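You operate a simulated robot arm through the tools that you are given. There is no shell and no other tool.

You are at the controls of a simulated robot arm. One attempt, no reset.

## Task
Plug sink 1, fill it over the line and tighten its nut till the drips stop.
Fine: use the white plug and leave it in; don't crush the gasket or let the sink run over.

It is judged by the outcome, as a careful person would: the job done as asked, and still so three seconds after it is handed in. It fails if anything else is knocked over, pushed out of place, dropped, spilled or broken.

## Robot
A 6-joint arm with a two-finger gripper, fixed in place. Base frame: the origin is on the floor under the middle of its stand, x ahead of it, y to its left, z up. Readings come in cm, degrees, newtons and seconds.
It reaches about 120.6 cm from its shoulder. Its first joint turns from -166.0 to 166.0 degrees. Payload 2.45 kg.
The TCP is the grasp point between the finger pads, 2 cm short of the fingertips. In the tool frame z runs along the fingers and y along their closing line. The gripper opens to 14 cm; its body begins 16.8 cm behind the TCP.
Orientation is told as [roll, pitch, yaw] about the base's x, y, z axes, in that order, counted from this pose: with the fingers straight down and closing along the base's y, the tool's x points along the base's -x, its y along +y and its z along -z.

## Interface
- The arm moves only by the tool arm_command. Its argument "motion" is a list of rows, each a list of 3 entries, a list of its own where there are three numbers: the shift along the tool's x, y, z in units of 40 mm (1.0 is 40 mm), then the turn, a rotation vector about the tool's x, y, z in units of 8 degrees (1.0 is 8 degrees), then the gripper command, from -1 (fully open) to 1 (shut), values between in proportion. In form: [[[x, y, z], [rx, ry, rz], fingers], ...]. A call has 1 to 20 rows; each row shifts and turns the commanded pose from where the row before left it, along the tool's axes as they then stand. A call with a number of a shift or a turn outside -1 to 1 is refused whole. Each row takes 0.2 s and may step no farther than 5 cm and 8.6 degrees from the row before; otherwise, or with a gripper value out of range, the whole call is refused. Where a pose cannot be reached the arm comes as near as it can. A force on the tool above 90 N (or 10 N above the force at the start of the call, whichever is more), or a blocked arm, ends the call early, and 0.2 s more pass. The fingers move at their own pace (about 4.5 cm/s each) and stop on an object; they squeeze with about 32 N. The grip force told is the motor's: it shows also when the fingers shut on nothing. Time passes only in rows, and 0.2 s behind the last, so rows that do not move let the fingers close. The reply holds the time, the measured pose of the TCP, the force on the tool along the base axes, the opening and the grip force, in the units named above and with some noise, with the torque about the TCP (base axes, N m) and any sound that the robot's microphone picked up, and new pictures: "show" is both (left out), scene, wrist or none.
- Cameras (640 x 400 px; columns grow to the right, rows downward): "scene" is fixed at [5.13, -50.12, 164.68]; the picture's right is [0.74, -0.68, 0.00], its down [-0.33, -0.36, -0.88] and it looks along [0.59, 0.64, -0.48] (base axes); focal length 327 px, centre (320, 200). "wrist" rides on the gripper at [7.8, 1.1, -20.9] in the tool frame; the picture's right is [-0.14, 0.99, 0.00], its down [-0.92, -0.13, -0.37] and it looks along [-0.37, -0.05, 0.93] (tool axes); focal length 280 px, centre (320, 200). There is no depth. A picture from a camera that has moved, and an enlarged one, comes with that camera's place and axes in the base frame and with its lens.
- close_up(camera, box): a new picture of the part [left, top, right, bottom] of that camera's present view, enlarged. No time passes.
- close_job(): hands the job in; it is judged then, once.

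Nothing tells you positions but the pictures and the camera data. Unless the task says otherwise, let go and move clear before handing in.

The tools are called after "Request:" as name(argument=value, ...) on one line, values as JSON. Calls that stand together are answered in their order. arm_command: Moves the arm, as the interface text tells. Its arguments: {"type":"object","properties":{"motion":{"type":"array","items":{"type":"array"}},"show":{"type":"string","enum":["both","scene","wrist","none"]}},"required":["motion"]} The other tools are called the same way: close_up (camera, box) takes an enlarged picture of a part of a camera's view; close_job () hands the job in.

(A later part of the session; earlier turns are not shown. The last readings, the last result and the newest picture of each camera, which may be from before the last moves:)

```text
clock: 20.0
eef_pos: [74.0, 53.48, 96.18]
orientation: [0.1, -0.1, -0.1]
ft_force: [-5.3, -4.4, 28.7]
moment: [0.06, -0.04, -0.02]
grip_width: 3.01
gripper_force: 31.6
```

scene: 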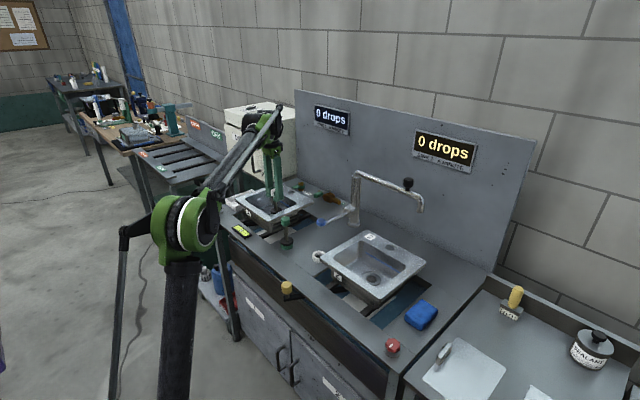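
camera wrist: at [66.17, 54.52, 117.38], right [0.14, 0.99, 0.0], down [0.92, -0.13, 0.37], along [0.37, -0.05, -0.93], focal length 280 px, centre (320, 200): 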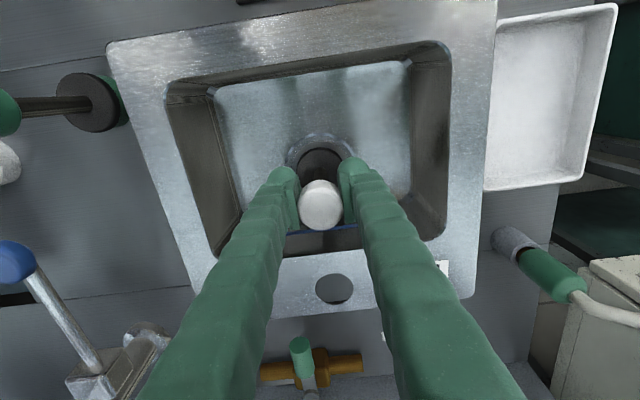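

The force has levelled off at about 29 N while the fingers move down, so the cap is slipping in the grip because the plug is on its seat. I'll release, rise and look.

Request:
arm_command(motion=[[[0, 0, -0.05], [0, 0, 0], 0.4], [[0, 0, 0], [0, 0, 0], 0.14], [[0, 0, 0], [0, 0, 0], 0.14], [[0, 0, -0.4], [0, 0, 0], 0.14], [[0, 0, -0.8], [0, 0, 0], 0.14], [[0, 0, -1], [0, 0, 0], 0.14], [[0, 0, -1], [0, 0, 0], 0.14], [[0, 0, -1], [0, 0, 0], 0.14], [[0, 0, -0.5], [0, 0, 0], -0.5], [[0, 0, 0], [0, 0, 0], -1]], show="both")

Request:
close_up(camera="scene", box=[226, 165, 322, 225])

Request:
close_up(camera="wrist", box=[240, 60, 400, 160])

```text
clock: 22.2
eef_pos: [74.11, 53.52, 115.14]
orientation: [0.0, 0.0, 0.0]
ft_force: [0.8, 0.0, -0.2]
moment: [0.01, -0.01, -0.02]
grip_width: 11.16
gripper_force: 0.1
camera wrist: at [66.37, 54.69, 136.12], right [0.14, 0.99, 0.0], down [0.92, -0.13, 0.37], along [0.37, -0.05, -0.93], focal length 280 px, centre (320, 200)
```

scene: 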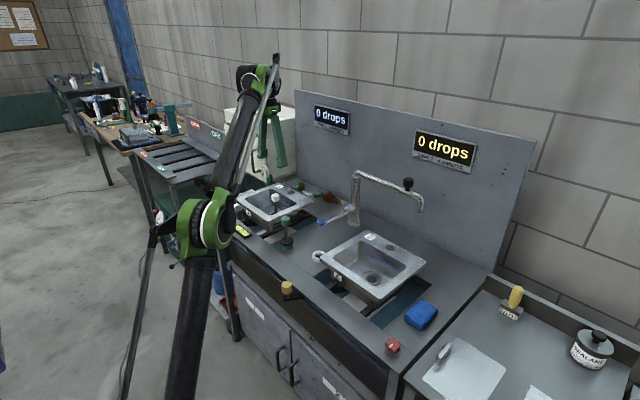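
wrist: 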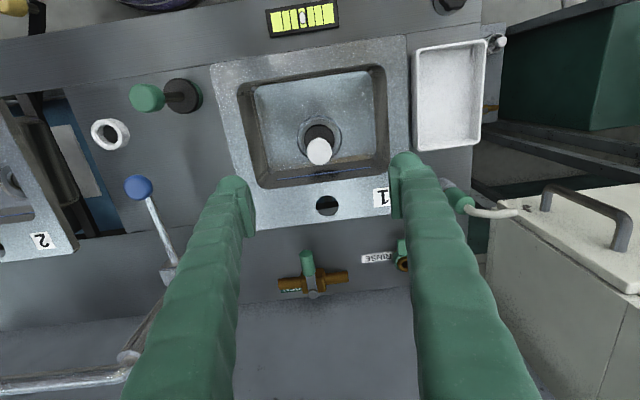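

```text
6.67 times, centred on (274, 195) of scene
camera zoom: at [5.13, -50.12, 164.68], right [0.74, -0.68, 0.0], down [-0.33, -0.36, -0.88], along [0.59, 0.64, -0.48], focal length 2181 px, centre (627, 233)
```

zoom: 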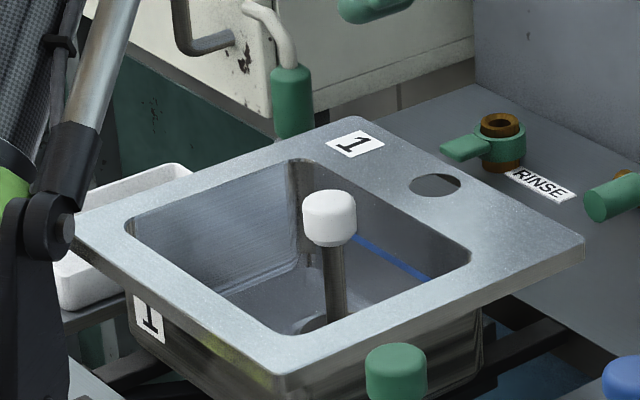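

```text
4.00 times, centred on (320, 110) of wrist
camera zoom: at [66.37, 54.69, 136.12], right [0.14, 0.99, 0.0], down [0.92, -0.13, 0.37], along [0.37, -0.05, -0.93], focal length 1122 px, centre (320, 560)
```

zoom: 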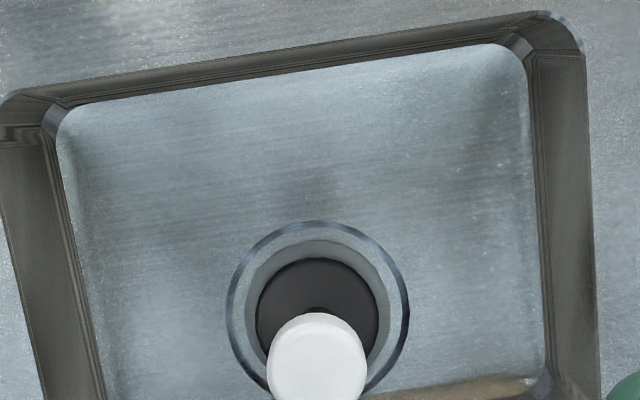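

Request:
close_up(camera="wrist", box=[288, 110, 352, 150])

Request:
close_up(camera="scene", box=[256, 185, 296, 225])

```text
10.00 times, centred on (320, 130) of wrist
camera zoom: at [66.37, 54.69, 136.12], right [0.14, 0.99, 0.0], down [0.92, -0.13, 0.37], along [0.37, -0.05, -0.93], focal length 2804 px, centre (320, 900)
```

zoom: 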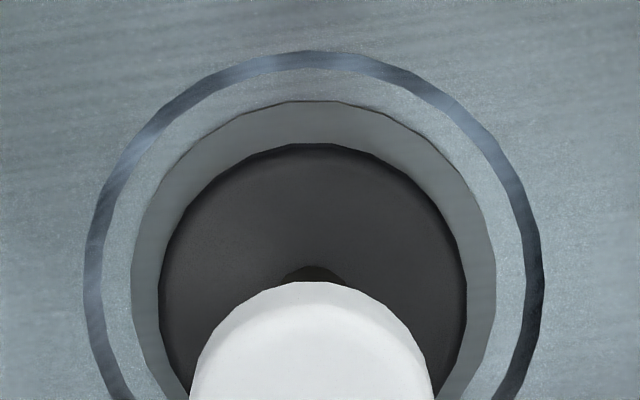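

```text
10.00 times, centred on (276, 205) of scene
camera zoom: at [5.13, -50.12, 164.68], right [0.74, -0.68, 0.0], down [-0.33, -0.36, -0.88], along [0.59, 0.64, -0.48], focal length 3272 px, centre (760, 150)
```

zoom: 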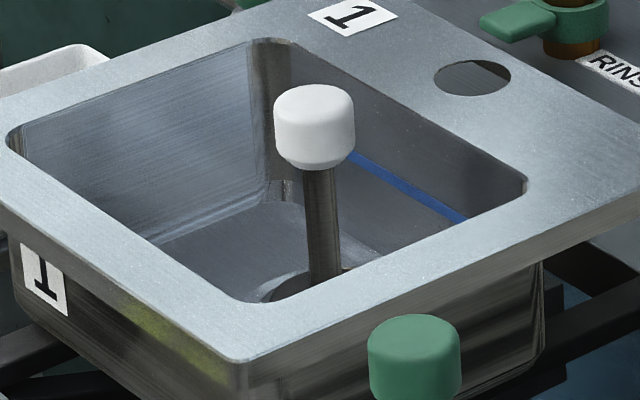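

The plug is concentric and its flange sits on the seat, so it's in. Next is the supply valve, which I'll enlarge along with the tap lever.

Request:
close_up(camera="wrist", box=[260, 230, 372, 300])

Request:
close_up(camera="scene", box=[300, 175, 364, 215])

Request:
close_up(camera="wrist", box=[60, 160, 220, 260])

```text
5.71 times, centred on (316, 265) of wrist
camera zoom: at [66.37, 54.69, 136.12], right [0.14, 0.99, 0.0], down [0.92, -0.13, 0.37], along [0.37, -0.05, -0.93], focal length 1602 px, centre (343, -171)
```

zoom: 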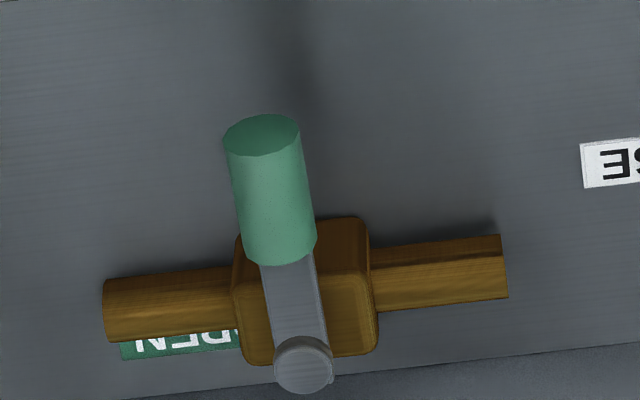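

```text
10.00 times, centred on (332, 195) of scene
camera zoom: at [5.13, -50.12, 164.68], right [0.74, -0.68, 0.0], down [-0.33, -0.36, -0.88], along [0.59, 0.64, -0.48], focal length 3272 px, centre (200, 250)
```

zoom: 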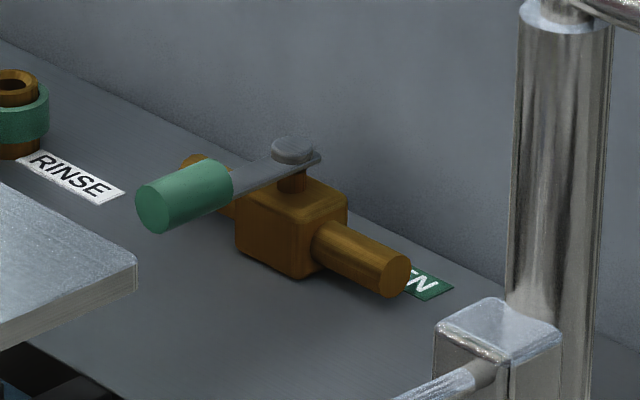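

```text
4.00 times, centred on (140, 210) of wrist
camera zoom: at [66.37, 54.69, 136.12], right [0.14, 0.99, 0.0], down [0.92, -0.13, 0.37], along [0.37, -0.05, -0.93], focal length 1122 px, centre (1040, 160)
```

zoom: 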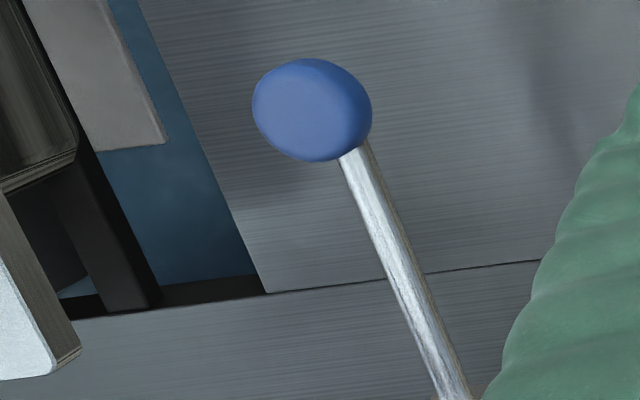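

The plug is seated. The supply valve pivots near (101.6, 48.4) and its handle centre is near (94.7, 48.4, 94). The spout points away over the bench, so before opening any water I'll swing it over sink 1 by its black knob. I'll move over the knob to measure it.

Request:
arm_command(motion=[[[0, 0, -1], [0, 0, 0], -1], [[0, 0, -1], [0, 0, 0], -1], [[0, 0, -1], [0, 0, 0], -1], [[0, 0, -1], [0, 0, 0], -1], [[0, 0, -0.8], [0, 0, 0], -1], [[-0.35, -1, 0], [0, 0, 0], -1], [[-0.35, -1, 0], [0, 0, 0], -1], [[-0.35, -1, 0], [0, 0, 0], -1], [[-0.35, -1, 0], [0, 0, 0], -1], [[-0.35, -1, 0], [0, 0, 0], -1], [[-0.35, -1, 0], [0, 0, 0], -1], [[-0.35, -1, 0], [0, 0, 0], -1], [[-0.35, -1, 0], [0, 0, 0], -1], [[-0.35, -1, 0], [0, 0, 0], -1], [[-0.35, -1, 0], [0, 0, 0], -1], [[-0.1, -0.5, 0], [0, 0, 0], -1], [[0, 0, 0], [0, 0, 0], -1]], show="both")

Request:
close_up(camera="scene", box=[330, 150, 442, 240])

```text
clock: 25.8
eef_pos: [83.92, 7.93, 122.56]
orientation: [0.1, 0.0, 0.0]
ft_force: [0.1, -0.3, 0.2]
moment: [-0.03, 0.02, 0.0]
grip_width: 14.01
gripper_force: 0.0
out of reach, approached as far as the arm can: row 1, 2, 3, 4, 5
camera wrist: at [76.15, 9.09, 143.58], right [0.14, 0.99, 0.0], down [0.92, -0.13, 0.37], along [0.37, -0.05, -0.93], focal length 280 px, centre (320, 200)
```

scene: 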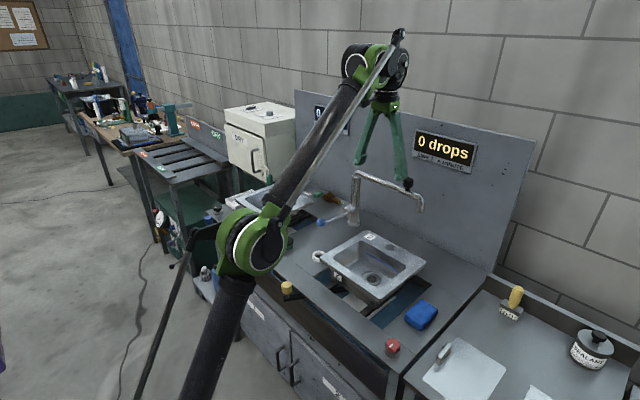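
wrist: 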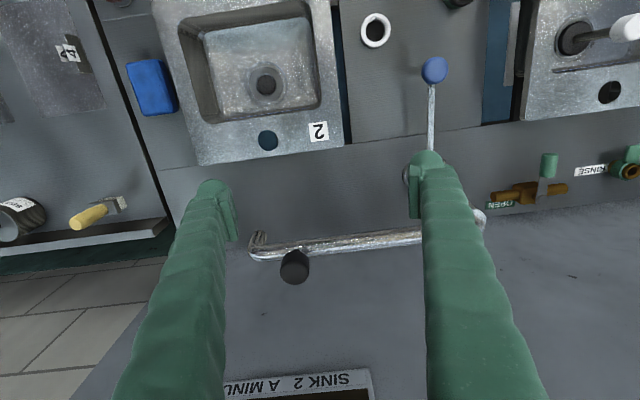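

```text
4.44 times, centred on (386, 195) of scene
camera zoom: at [5.13, -50.12, 164.68], right [0.74, -0.68, 0.0], down [-0.33, -0.36, -0.88], along [0.59, 0.64, -0.48], focal length 1454 px, centre (27, 222)
```

zoom: 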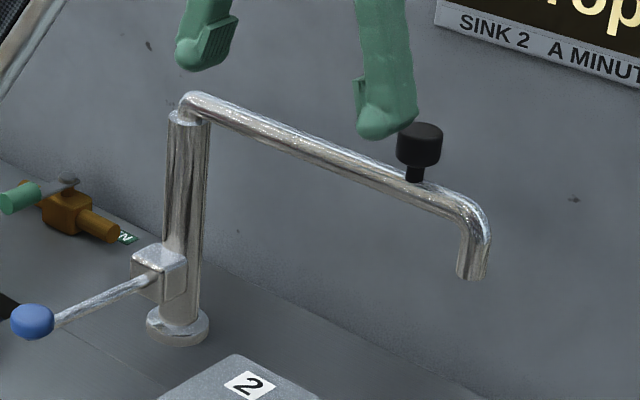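

The knob is at about (94.6, 3.4, 116.2) and the spout column axis at about (94.3, 25.5), so the tip radius is about 28.5 cm. The spout has to turn about 140° towards the front to land over sink 1. I'll cage the knob between the fingers, first turning the gripper 45° beside it.

Request:
arm_command(motion=[[[-0.31, -0.96, 0.125], [0, 0, 0], -1], [[-0.31, -0.96, 0.125], [0, 0, 0], -1], [[-0.31, -0.96, 0.125], [0, 0, 0], -1], [[0, 0, 0], [0, 0, -0.94], -1], [[0, 0, 0], [0, 0, -0.94], -1], [[0, 0, 0], [0, 0, -0.94], -1], [[0, 0, 0], [0, 0, -0.94], -1], [[0, 0, 0], [0, 0, -0.94], -1], [[0, 0, 0], [0, 0, -0.94], -1], [[0, 0, 0], [0, 0, 0], -1]], show="both")

```text
clock: 28.0
eef_pos: [87.79, -3.37, 121.19]
orientation: [-0.1, -0.1, 45.2]
ft_force: [1.0, 0.4, 1.0]
moment: [0.02, 0.02, 0.0]
grip_width: 14.02
gripper_force: 0.0
camera wrist: at [81.55, -8.16, 142.15], right [-0.61, 0.8, 0.0], down [0.74, 0.56, 0.37], along [0.29, 0.22, -0.93], focal length 280 px, centre (320, 200)
```

scene: 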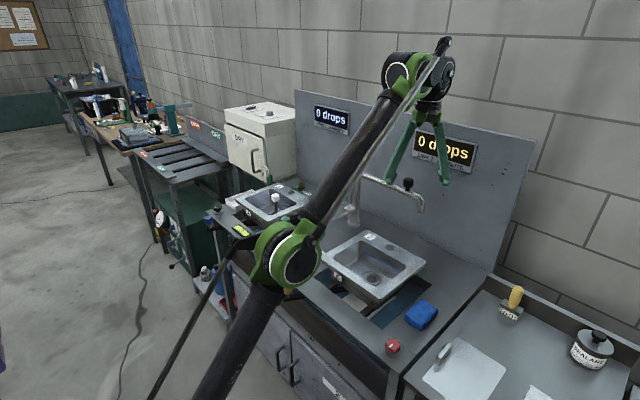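
wrist: 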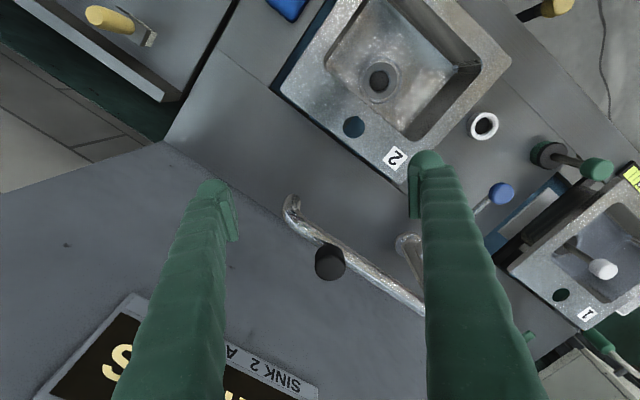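

The knob is straight ahead between the fingers. I'll move over it, descend to knob height and narrow the gap to a loose cage.

Request:
arm_command(motion=[[[-0.77, -0.02, 0], [0, 0, 0], -1], [[-0.77, -0.02, 0], [0, 0, 0], -1], [[-0.77, -0.02, 0], [0, 0, 0], -1], [[0, 0, 0.5], [0, 0, 0], -0.6], [[0, 0, 0.5], [0, 0, 0], -0.2], [[0, 0, 0], [0, 0, 0], 0.1], [[0, 0, 0], [0, 0, 0], 0.1]], show="both")

Request:
close_up(camera="scene", box=[360, 130, 472, 220])

```text
clock: 29.6
eef_pos: [90.15, 0.08, 115.66]
orientation: [0.0, 0.0, 45.0]
ft_force: [-0.4, 0.1, -0.1]
moment: [0.02, -0.01, 0.0]
grip_width: 6.3
gripper_force: 0.0
out of reach, approached as far as the arm can: row 1, 2, 3
camera wrist: at [83.76, -4.6, 136.57], right [-0.6, 0.8, 0.0], down [0.74, 0.56, 0.37], along [0.29, 0.22, -0.93], focal length 280 px, centre (320, 200)
```

scene: 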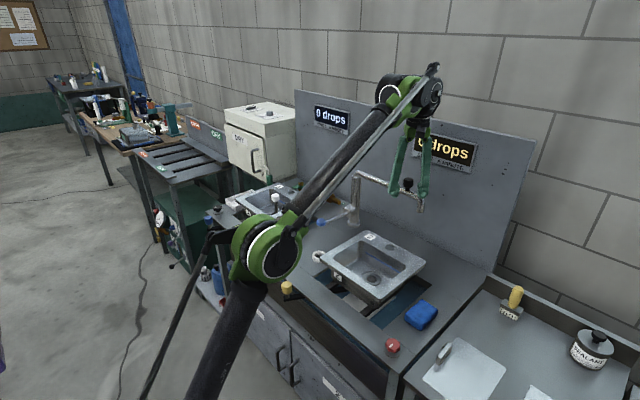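
wrist: 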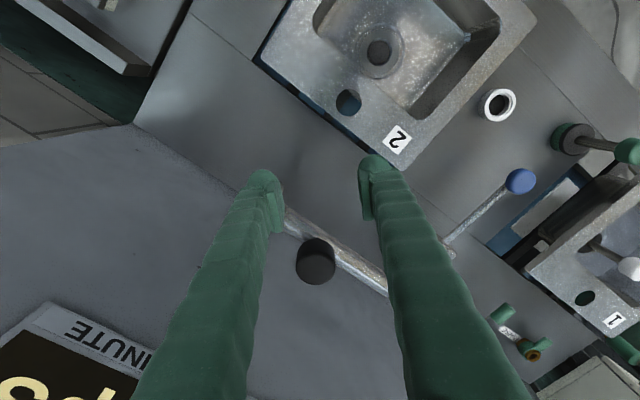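

```text
4.44 times, centred on (416, 175) of scene
camera zoom: at [5.13, -50.12, 164.68], right [0.74, -0.68, 0.0], down [-0.33, -0.36, -0.88], along [0.59, 0.64, -0.48], focal length 1454 px, centre (-107, 311)
```

zoom: 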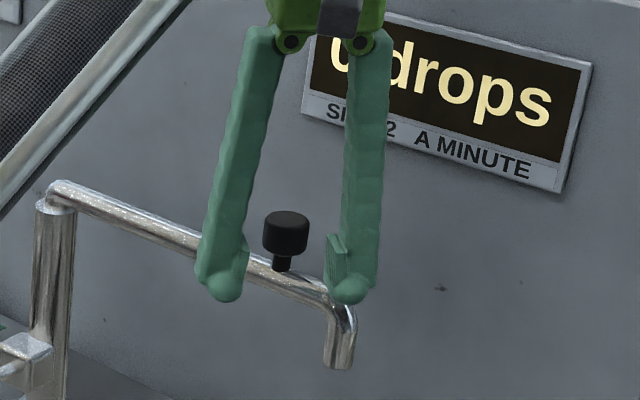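

The arm can't reach over the knob at that height with the tool vertical. Instead I'll go lower and straddle the spout tube from its open end, so I'll back off, turn to about 65° yaw, drop to z≈111 and line up beyond the tip.

Request:
arm_command(motion=[[[0.77, -0.41, 0], [0, 0, 0], 0.0], [[0.77, -0.41, 0.08], [0, 0, 0], 0.0], [[0.77, -0.41, 0.08], [0, 0, 0], 0.0], [[0, 0, 0.31], [0, 0, -0.83], 0.0], [[0, 0, 0.31], [0, 0, -0.83], 0.0], [[0, 0, 0.31], [0, 0, -0.83], 0.0], [[-0.4, -0.85, 0], [0, 0, 0], 0.0], [[-0.4, -0.85, 0], [0, 0, 0], 0.0], [[0, 0, 0], [0, 0, 0], 0.0]], show="both")

Request:
close_up(camera="scene", box=[360, 130, 488, 230])

```text
clock: 31.6
eef_pos: [94.53, -9.73, 111.14]
orientation: [0.0, 0.0, 65.1]
ft_force: [-0.1, 0.0, 0.1]
moment: [0.03, -0.05, -0.02]
grip_width: 7.02
gripper_force: 0.0
camera wrist: at [90.27, -16.36, 132.12], right [-0.84, 0.54, 0.0], down [0.5, 0.78, 0.37], along [0.2, 0.31, -0.93], focal length 280 px, centre (320, 200)
```

scene: 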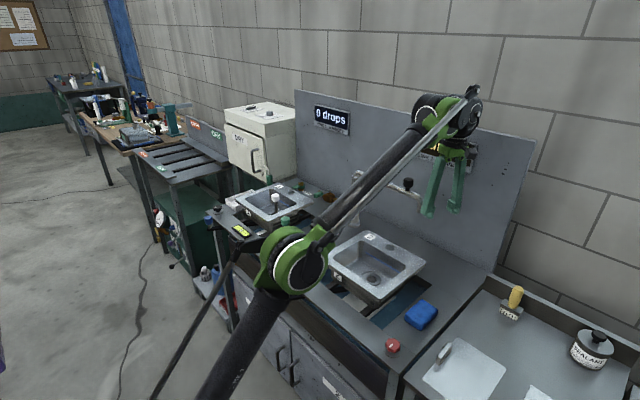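
wrist: 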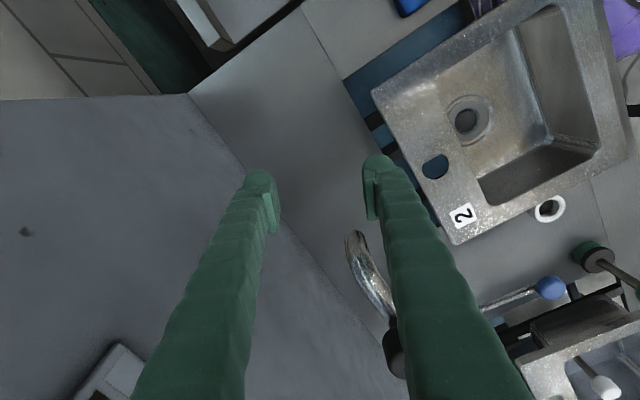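

```text
4.00 times, centred on (424, 180) of scene
camera zoom: at [5.13, -50.12, 164.68], right [0.74, -0.68, 0.0], down [-0.33, -0.36, -0.88], along [0.59, 0.64, -0.48], focal length 1309 px, centre (-96, 280)
```

zoom: 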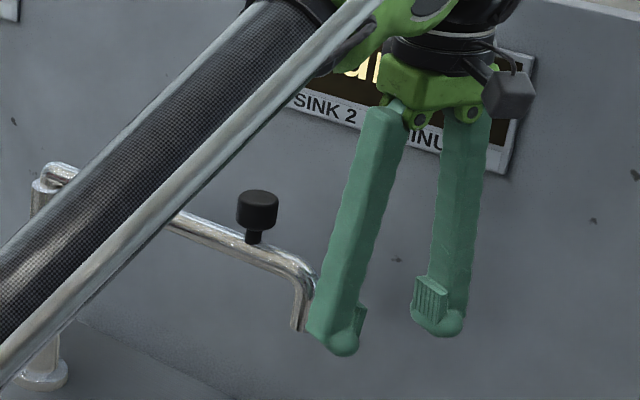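

The spout tip is at about (94.7, -3.2), lined up between the open fingers. I'll slide +y so the fingers straddle the tube.

Request:
arm_command(motion=[[[-0.757, 0.35, 0], [0, 0, 0], 0.0], [[-0.757, 0.35, 0], [0, 0, 0], 0.0], [[-0.757, 0.35, 0], [0, 0, 0], 0.0], [[0, 0, 0], [0, 0, 0], 0.25], [[0, 0, 0], [0, 0, 0], 0.25]], show="both")

Request:
close_up(camera="scene", box=[340, 130, 468, 230])

```text
clock: 32.8
eef_pos: [94.47, 0.34, 111.33]
orientation: [0.0, 0.0, 65.0]
ft_force: [0.4, -0.6, 0.2]
moment: [-0.02, 0.01, -0.01]
grip_width: 5.27
gripper_force: 0.1
camera wrist: at [90.32, -6.34, 132.24], right [-0.84, 0.54, 0.0], down [0.5, 0.78, 0.37], along [0.2, 0.31, -0.93], focal length 280 px, centre (320, 200)
```

scene: 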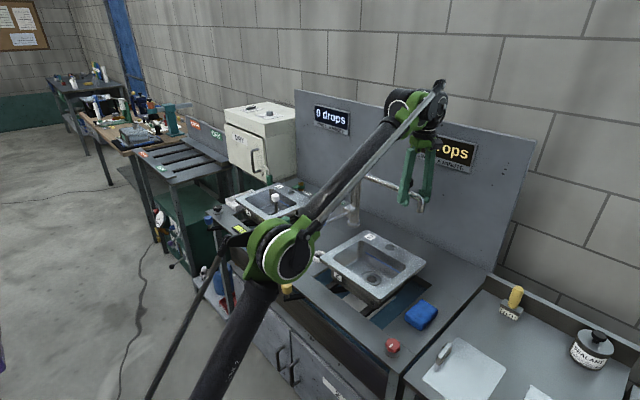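
wrist: 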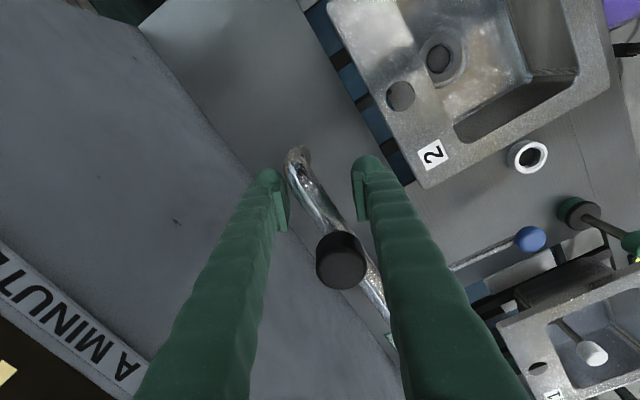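

```text
4.00 times, centred on (404, 180) of scene
camera zoom: at [5.13, -50.12, 164.68], right [0.74, -0.68, 0.0], down [-0.33, -0.36, -0.88], along [0.59, 0.64, -0.48], focal length 1309 px, centre (-16, 280)
```

zoom: 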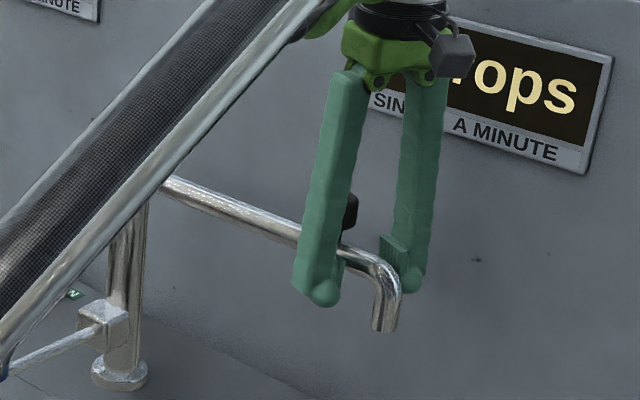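

The fingers straddle the tube cleanly. I'll start swinging it slowly towards the front along its arc, turning the wrist to follow.

Request:
arm_command(motion=[[[0.21, 0.508, 0], [0, 0, 0.38], 0.25], [[0.193, 0.515, 0], [0, 0, 0.38], 0.25], [[0.175, 0.521, 0], [0, 0, 0.38], 0.25], [[0.157, 0.527, 0], [0, 0, 0.38], 0.25], [[0.139, 0.532, 0], [0, 0, 0.38], 0.25], [[0.121, 0.536, 0], [0, 0, 0.38], 0.25], [[0.102, 0.54, 0], [0, 0, 0.38], 0.25]], show="both")

```text
clock: 34.4
eef_pos: [80.13, 4.75, 111.37]
orientation: [0.0, -0.2, 43.7]
ft_force: [0.3, -0.2, -0.3]
moment: [0.0, 0.03, 0.0]
grip_width: 5.26
gripper_force: 0.1
camera wrist: at [73.76, 0.07, 132.29], right [-0.59, 0.81, 0.0], down [0.75, 0.54, 0.37], along [0.3, 0.22, -0.93], focal length 280 px, centre (320, 200)
```

scene: 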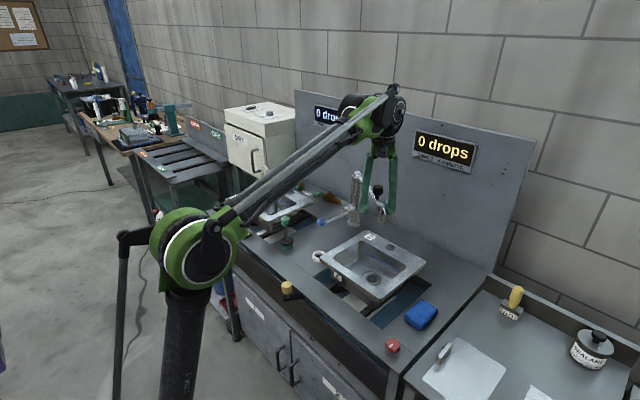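
wrist: 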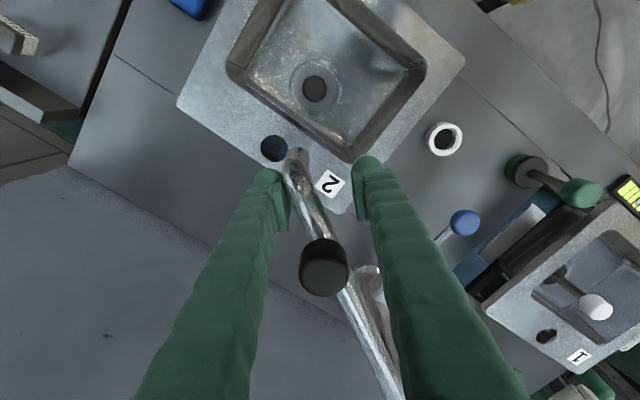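

The spout is following freely. I'll continue the arc.

Request:
arm_command(motion=[[[0.084, 0.543, 0], [0, 0, 0.38], 0.25], [[0.065, 0.546, 0], [0, 0, 0.38], 0.25], [[0.047, 0.548, 0], [0, 0, 0.38], 0.25], [[0.028, 0.549, 0], [0, 0, 0.38], 0.25], [[0.009, 0.5495, 0], [0, 0, 0.38], 0.25], [[-0.01, 0.5495, 0], [0, 0, 0.38], 0.25], [[-0.029, 0.549, 0], [0, 0, 0.38], 0.25], [[-0.047, 0.548, 0], [0, 0, 0.38], 0.25], [[-0.066, 0.546, 0], [0, 0, 0.38], 0.25], [[-0.085, 0.543, 0], [0, 0, 0.38], 0.25], [[-0.103, 0.54, 0], [0, 0, 0.38], 0.25], [[-0.122, 0.536, 0], [0, 0, 0.38], 0.25], [[-0.14, 0.5315, 0], [0, 0, 0.38], 0.25]], show="both")

```text
clock: 37.2
eef_pos: [69.82, 29.8, 111.37]
orientation: [0.2, 0.0, 4.2]
ft_force: [0.2, 1.0, 0.5]
moment: [0.05, -0.03, 0.02]
grip_width: 5.25
gripper_force: 0.1
camera wrist: at [61.93, 30.27, 132.29], right [0.06, 1.0, 0.0], down [0.93, -0.06, 0.37], along [0.37, -0.02, -0.93], focal length 280 px, centre (320, 200)
```

scene: 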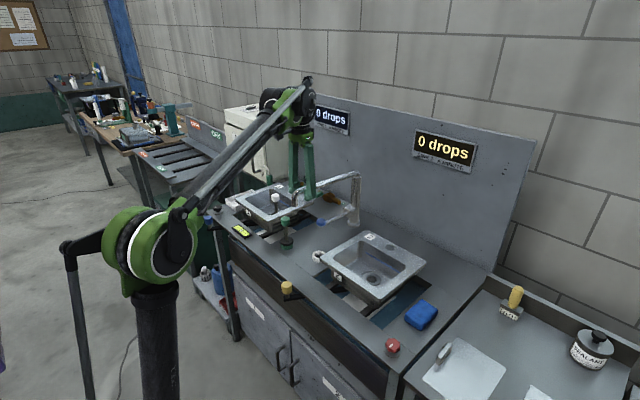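
wrist: 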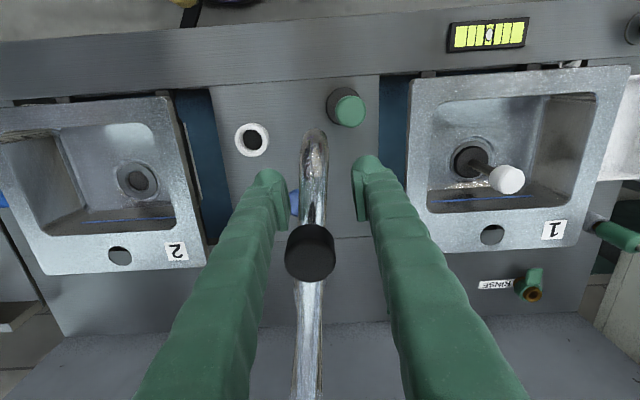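

The spout is at about φ=170°, passing over the bench gap. I'll bring it to about 130°, over sink 1.

Request:
arm_command(motion=[[[-0.158, 0.526, 0], [0, 0, 0.38], 0.25], [[-0.176, 0.521, 0], [0, 0, 0.38], 0.25], [[-0.194, 0.514, 0], [0, 0, 0.38], 0.25], [[-0.211, 0.507, 0], [0, 0, 0.38], 0.25], [[-0.228, 0.5, 0], [0, 0, 0.38], 0.25], [[-0.245, 0.492, 0], [0, 0, 0.38], 0.25], [[-0.262, 0.483, 0], [0, 0, 0.38], 0.25], [[0, 0, 0], [0, 0, 0], 0.25]], show="both")

Request:
close_up(camera="wrist", box=[240, 90, 400, 250])

Request:
close_up(camera="scene", box=[230, 130, 380, 240])

```text
clock: 39.0
eef_pos: [76.78, 43.09, 111.34]
orientation: [0.0, 0.0, -17.1]
ft_force: [0.3, -0.1, -0.5]
moment: [0.03, -0.03, 0.02]
grip_width: 5.25
gripper_force: 0.0
camera wrist: at [69.58, 46.5, 132.26], right [0.42, 0.91, 0.0], down [0.84, -0.39, 0.37], along [0.33, -0.15, -0.93], focal length 280 px, centre (320, 200)
```

scene: 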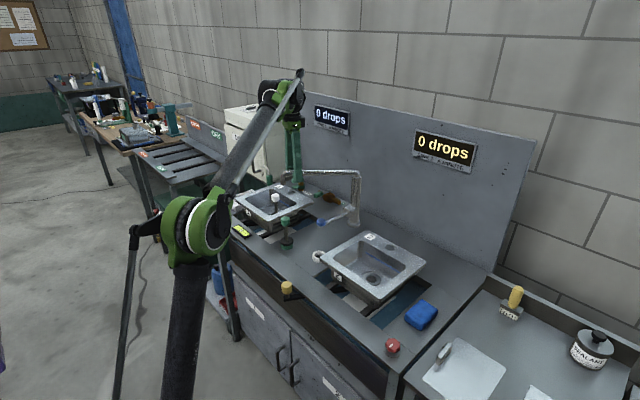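
wrist: 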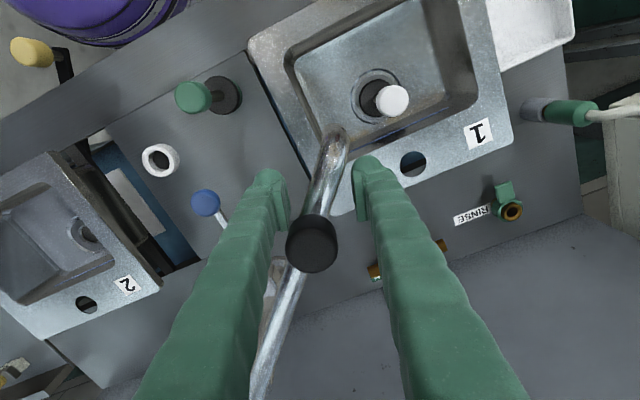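

```text
2.50 times, centred on (320, 170) of wrist
camera zoom: at [69.58, 46.5, 132.26], right [0.42, 0.91, 0.0], down [0.84, -0.39, 0.37], along [0.33, -0.15, -0.93], focal length 701 px, centre (320, 275)
```

zoom: 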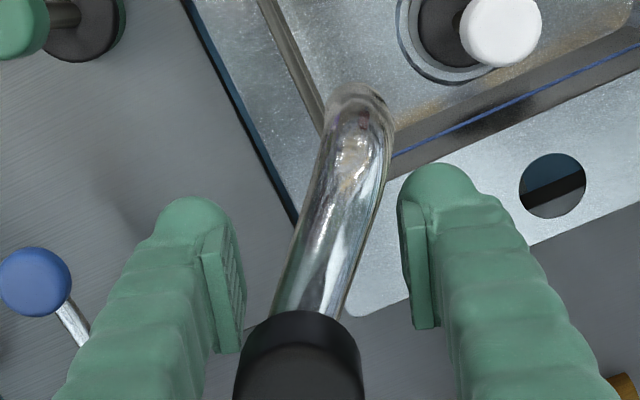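

```text
3.64 times, centred on (305, 185) of scene
camera zoom: at [5.13, -50.12, 164.68], right [0.74, -0.68, 0.0], down [-0.33, -0.36, -0.88], along [0.59, 0.64, -0.48], focal length 1190 px, centre (374, 254)
```

zoom: 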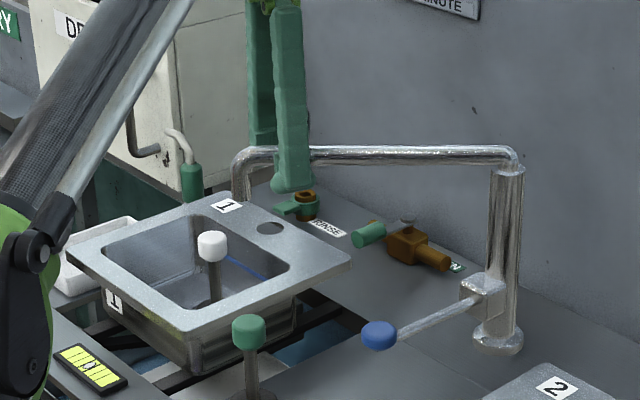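

The spout tip is at φ≈135°, near the bowl's right edge. I'll go another 5–6° to put it well inside.

Request:
arm_command(motion=[[[-0.13, 0.24, 0], [0, 0, 0.2], 0.25], [[-0.14, 0.24, 0], [0, 0, 0.2], 0.25], [[-0.08, 0.13, 0], [0, 0, 0.1], 0.25], [[0, 0, 0], [0, 0, 0], 0.25]], show="both")

Request:
close_up(camera="wrist", box=[240, 90, 400, 250])

Request:
close_up(camera="scene", box=[230, 130, 380, 240])

```text
clock: 40.0
eef_pos: [78.61, 44.69, 111.51]
orientation: [0.1, 0.0, -21.1]
ft_force: [-13.7, -21.3, 1.7]
moment: [0.51, -0.19, -0.45]
grip_width: 6.61
gripper_force: 9.4
camera wrist: at [71.82, 48.6, 132.4], right [0.48, 0.87, 0.0], down [0.81, -0.45, 0.37], along [0.32, -0.18, -0.93], focal length 280 px, centre (320, 200)
```

scene: 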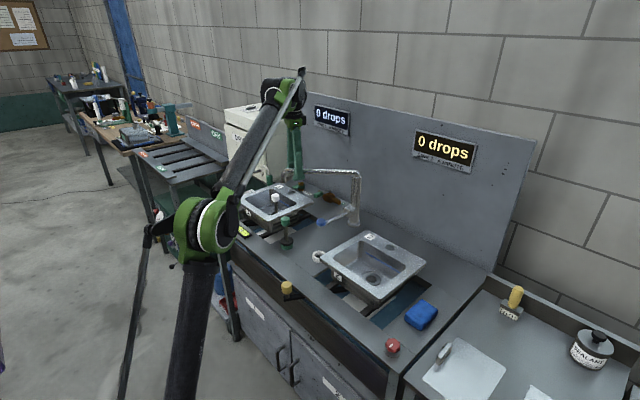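
wrist: 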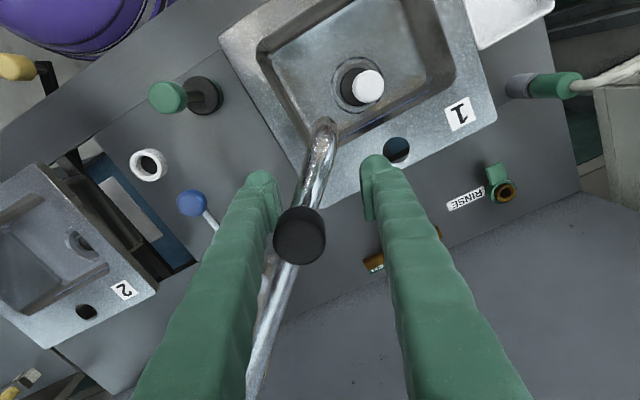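

```text
2.50 times, centred on (320, 170) of wrist
camera zoom: at [71.82, 48.6, 132.4], right [0.48, 0.87, 0.0], down [0.81, -0.45, 0.37], along [0.32, -0.18, -0.93], focal length 701 px, centre (320, 275)
```

zoom: 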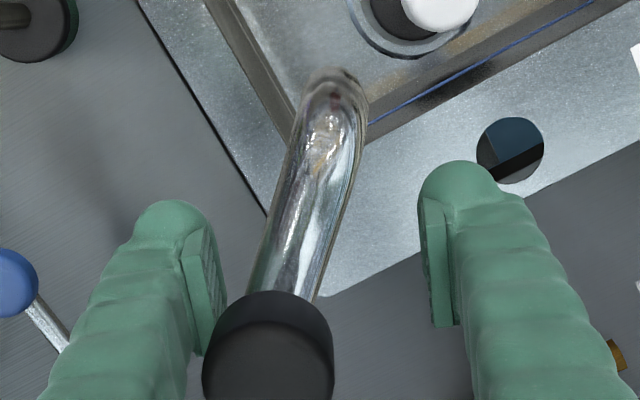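

```text
3.64 times, centred on (305, 185) of scene
camera zoom: at [5.13, -50.12, 164.68], right [0.74, -0.68, 0.0], down [-0.33, -0.36, -0.88], along [0.59, 0.64, -0.48], focal length 1190 px, centre (374, 254)
```

zoom: 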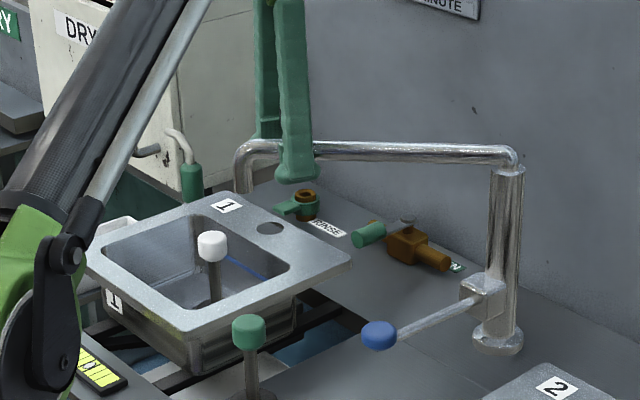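

I felt 25 N as the spout reached its end stop at about φ=132°, with the tip near (75, 47), inside the bowl. I'll ease off and lift clear along the tube's free direction.

Request:
arm_command(motion=[[[0.08, -0.15, 0], [0, 0, 0], 0.2], [[0.05, -0.1, 0], [0, 0, 0], 0.0], [[0, 0, 0], [0, 0, 0], -0.2]], show="wrist")

Request:
close_up(camera="wrist", box=[240, 90, 400, 250])

Request:
close_up(camera="scene", box=[270, 160, 350, 210])

```text
clock: 40.8
eef_pos: [77.91, 44.22, 111.32]
orientation: [0.0, 0.1, -20.9]
ft_force: [-0.3, -0.8, 0.2]
moment: [0.01, -0.01, 0.02]
grip_width: 8.43
gripper_force: 0.2
camera wrist: at [71.04, 48.14, 132.29], right [0.48, 0.88, 0.0], down [0.81, -0.45, 0.37], along [0.32, -0.18, -0.93], focal length 280 px, centre (320, 200)
```

wrist: 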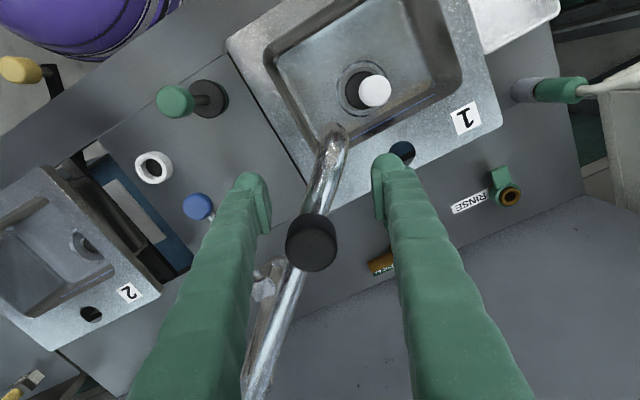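

```text
2.50 times, centred on (320, 170) of wrist
camera zoom: at [71.04, 48.14, 132.29], right [0.48, 0.88, 0.0], down [0.81, -0.45, 0.37], along [0.32, -0.18, -0.93], focal length 701 px, centre (320, 275)
```

zoom: 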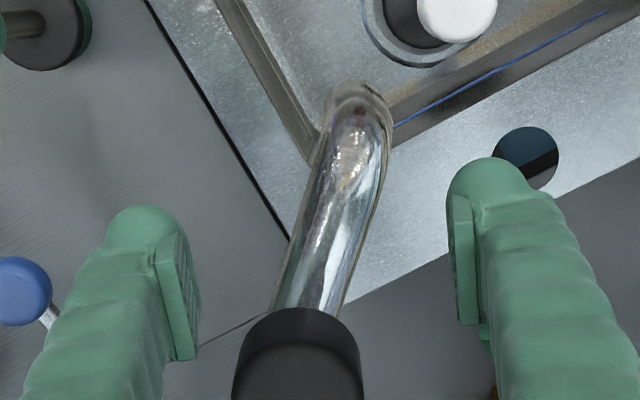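

```text
8.00 times, centred on (310, 185) of scene
camera zoom: at [5.13, -50.12, 164.68], right [0.74, -0.68, 0.0], down [-0.33, -0.36, -0.88], along [0.59, 0.64, -0.48], focal length 2618 px, centre (400, 320)
```

zoom: 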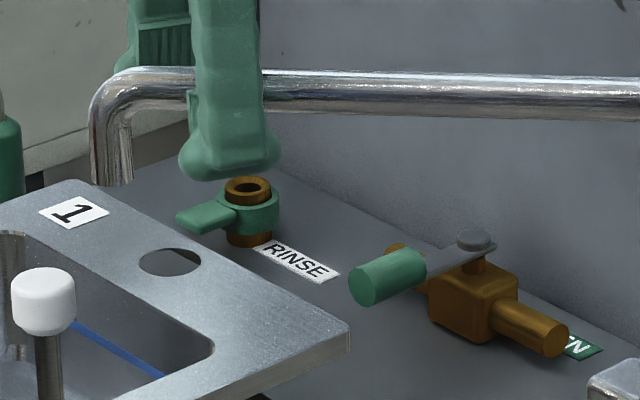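

The spout is parked over the bowl with its tip near (75, 47). Next is the supply valve: I'll leave the tube along its free end, close the fingers, and approach the valve handle from its +y side with a slight outward tilt for reach.

Request:
arm_command(motion=[[[0.807, 0.36, 0], [0, 0, 0], -0.2], [[0.807, 0.36, 0], [0, 0, 0], -0.2], [[0.807, 0.36, 0], [0, 0, 0], -0.2], [[0, 0, 0], [0, 0, 1], 0.5], [[0, 0, 0], [0, 0, 1], 1], [[0, 0, 0], [0, 0, 1], 1], [[-0.3, 0.725, 0.644], [0, 0, 0], 1], [[-0.3, 0.725, 0.644], [0, 0, 0], 1], [[-0.3, 0.725, 0.644], [0, 0, 0], 1], [[-0.3, 0.725, 0.644], [0, 0, 0], 1], [[0, 0, 0], [-0.53, -0.53, 0], 1], [[0, 0, 0], [-0.53, -0.53, 0], 1], [[0, 0, 0], [0, 0, 0], 1]], show="both")

```text
clock: 43.6
eef_pos: [82.02, 56.56, 100.98]
orientation: [8.7, -8.5, -45.7]
ft_force: [-0.4, -0.5, 0.0]
moment: [0.02, -0.01, 0.01]
grip_width: 0.0
gripper_force: 28.7
camera wrist: at [73.18, 62.96, 120.5], right [0.78, 0.6, 0.17], down [0.47, -0.74, 0.48], along [0.41, -0.29, -0.86], focal length 280 px, centre (320, 200)
```

scene: 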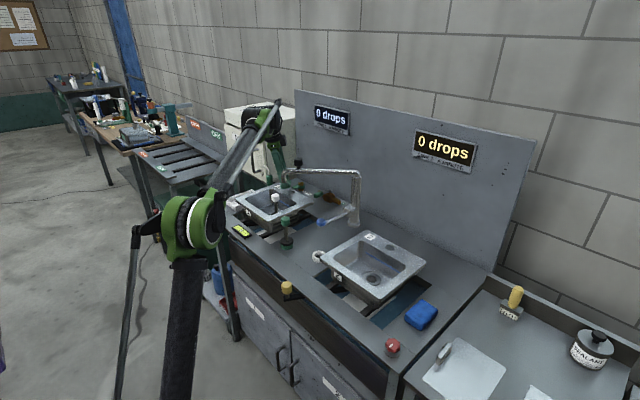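
wrist: 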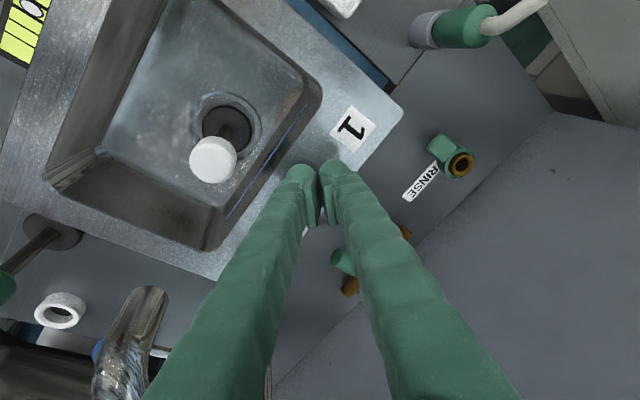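

Request:
arm_command(motion=[[[-0.723, 0.546, 0.19], [0, 0, 0], 1], [[-0.723, 0.546, 0.19], [0, 0, 0], 1], [[-0.723, 0.546, 0.19], [0, 0, 0], 1], [[0, 0, 0], [0, 0, 0], 1]], show="both")

Request:
close_up(camera="scene", box=[270, 140, 366, 215])

```text
clock: 44.6
eef_pos: [93.12, 55.23, 101.04]
orientation: [8.5, -8.4, -45.7]
ft_force: [-0.5, -0.3, -0.3]
moment: [0.0, 0.01, 0.03]
grip_width: 0.02
gripper_force: 30.1
camera wrist: at [84.07, 61.43, 120.5], right [0.78, 0.6, 0.17], down [0.47, -0.74, 0.48], along [0.41, -0.29, -0.86], focal length 280 px, centre (320, 200)
```

scene: 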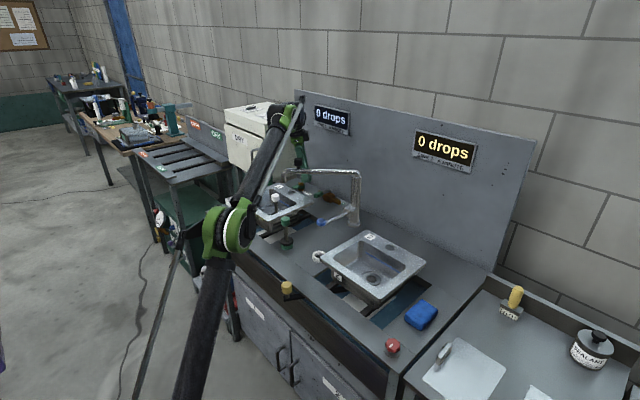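
wrist: 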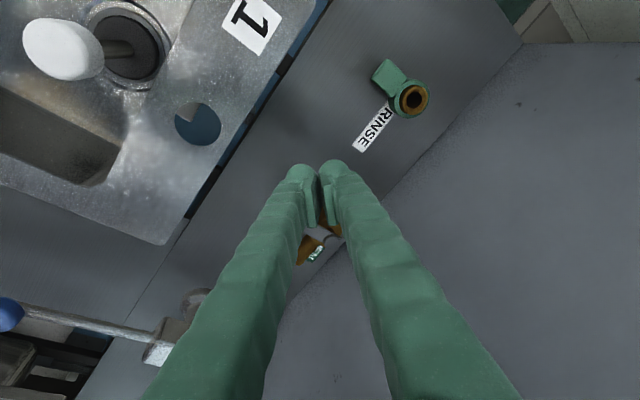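

```text
5.33 times, centred on (318, 178) of scene
camera zoom: at [5.13, -50.12, 164.68], right [0.74, -0.68, 0.0], down [-0.33, -0.36, -0.88], along [0.59, 0.64, -0.48], focal length 1745 px, centre (331, 320)
```

zoom: 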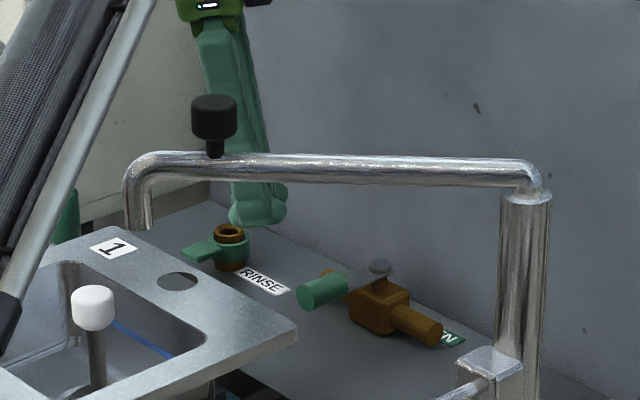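

The fingers are poised on the +y side of the valve handle. I'll descend to handle height.

Request:
arm_command(motion=[[[0.077, -0.077, 0.513], [0, 0, 0], 1], [[0.077, -0.077, 0.513], [0, 0, 0], 1], [[0.077, -0.077, 0.513], [0, 0, 0], 1], [[0, 0, 0], [0, 0, 0], 1]], show="both")

Request:
close_up(camera="scene", box=[290, 160, 354, 210])

Request:
close_up(camera="wrist", box=[260, 140, 388, 270])

```text
clock: 45.6
eef_pos: [92.97, 55.12, 94.77]
orientation: [8.6, -8.4, -45.7]
ft_force: [-0.4, 0.4, 0.3]
moment: [0.03, -0.02, -0.01]
grip_width: 0.0
gripper_force: 29.7
camera wrist: at [84.03, 61.48, 114.21], right [0.78, 0.6, 0.17], down [0.47, -0.74, 0.48], along [0.41, -0.29, -0.86], focal length 280 px, centre (320, 200)
```

scene: 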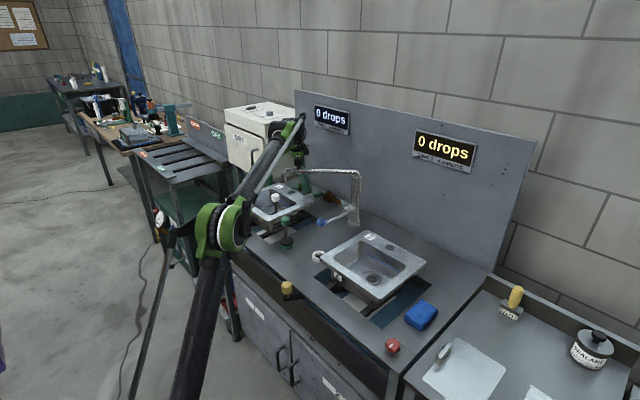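
wrist: 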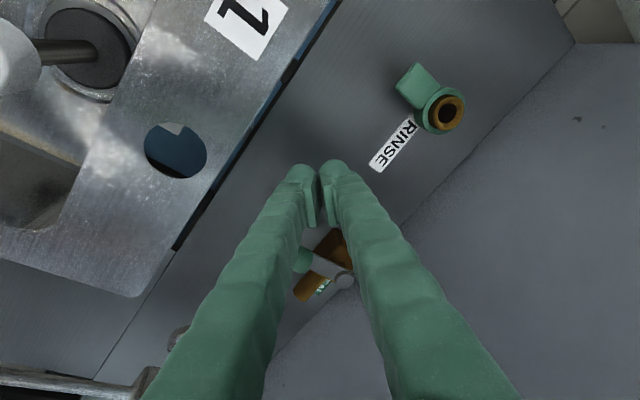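

```text
8.00 times, centred on (322, 185) of scene
camera zoom: at [5.13, -50.12, 164.68], right [0.74, -0.68, 0.0], down [-0.33, -0.36, -0.88], along [0.59, 0.64, -0.48], focal length 2618 px, centre (304, 320)
```

zoom: 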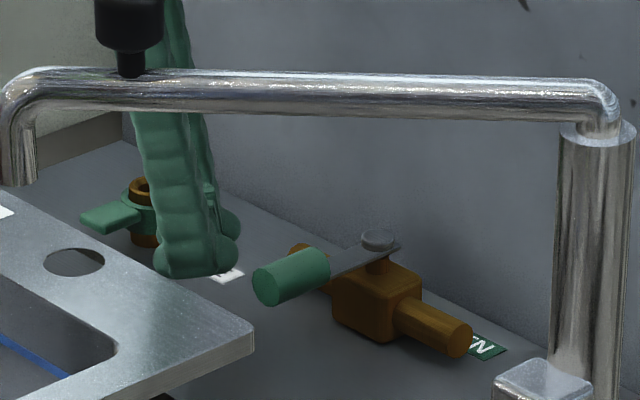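

```text
3.08 times, centred on (324, 205) of wrist
camera zoom: at [84.03, 61.48, 114.21], right [0.78, 0.6, 0.17], down [0.47, -0.74, 0.48], along [0.41, -0.29, -0.86], focal length 863 px, centre (308, 185)
```

zoom: 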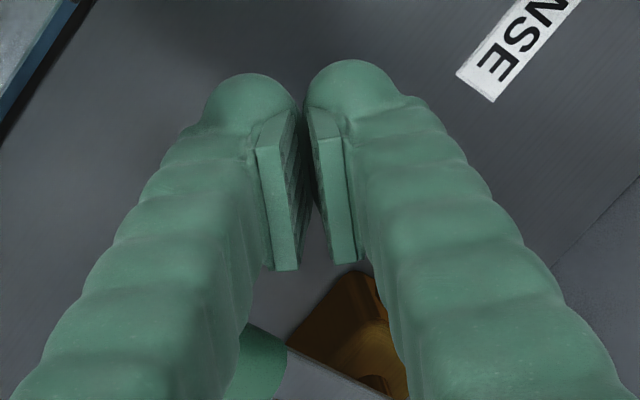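

I'll start pushing the handle in -y.

Request:
arm_command(motion=[[[-0.233, -0.173, 0.009], [0, 0, 0], 1], [[-0.233, -0.173, 0.009], [0, 0, 0], 1], [[-0.23, -0.23, 0], [0, 0, 0], 1], [[-0.23, -0.23, 0], [0, 0, 0], 1]], show="both")

Request:
close_up(camera="scene", box=[290, 160, 354, 210])

```text
clock: 46.6
eef_pos: [93.51, 50.16, 94.7]
orientation: [8.5, -8.4, -45.7]
ft_force: [-1.5, 2.1, -0.5]
moment: [0.0, 0.04, -0.07]
grip_width: 0.0
gripper_force: 29.2
camera wrist: at [84.47, 56.47, 114.23], right [0.78, 0.6, 0.17], down [0.47, -0.74, 0.48], along [0.41, -0.29, -0.86], focal length 280 px, centre (320, 200)
```

scene: 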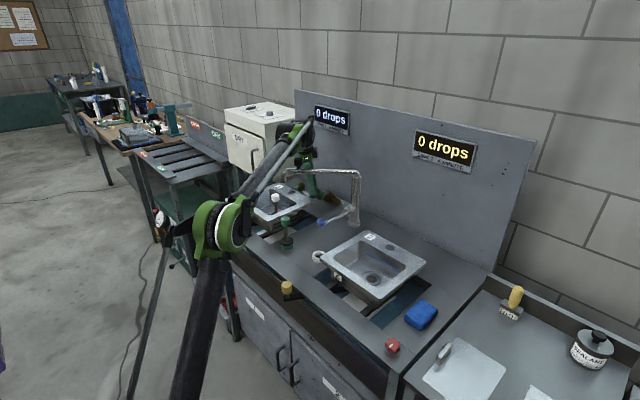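
wrist: 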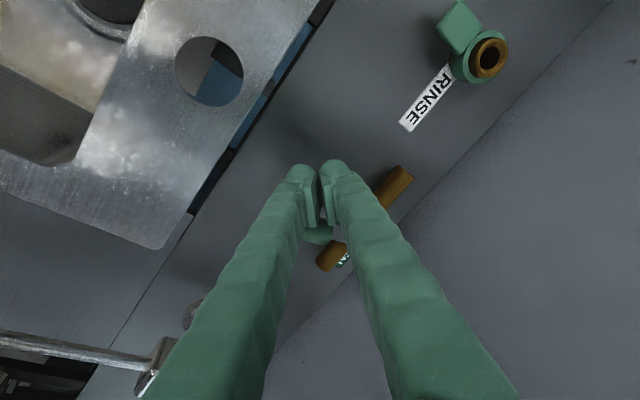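

```text
8.00 times, centred on (322, 185) of scene
camera zoom: at [5.13, -50.12, 164.68], right [0.74, -0.68, 0.0], down [-0.33, -0.36, -0.88], along [0.59, 0.64, -0.48], focal length 2618 px, centre (304, 320)
```

zoom: 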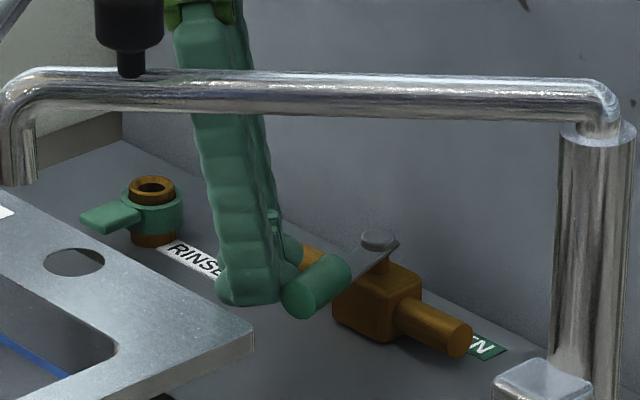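

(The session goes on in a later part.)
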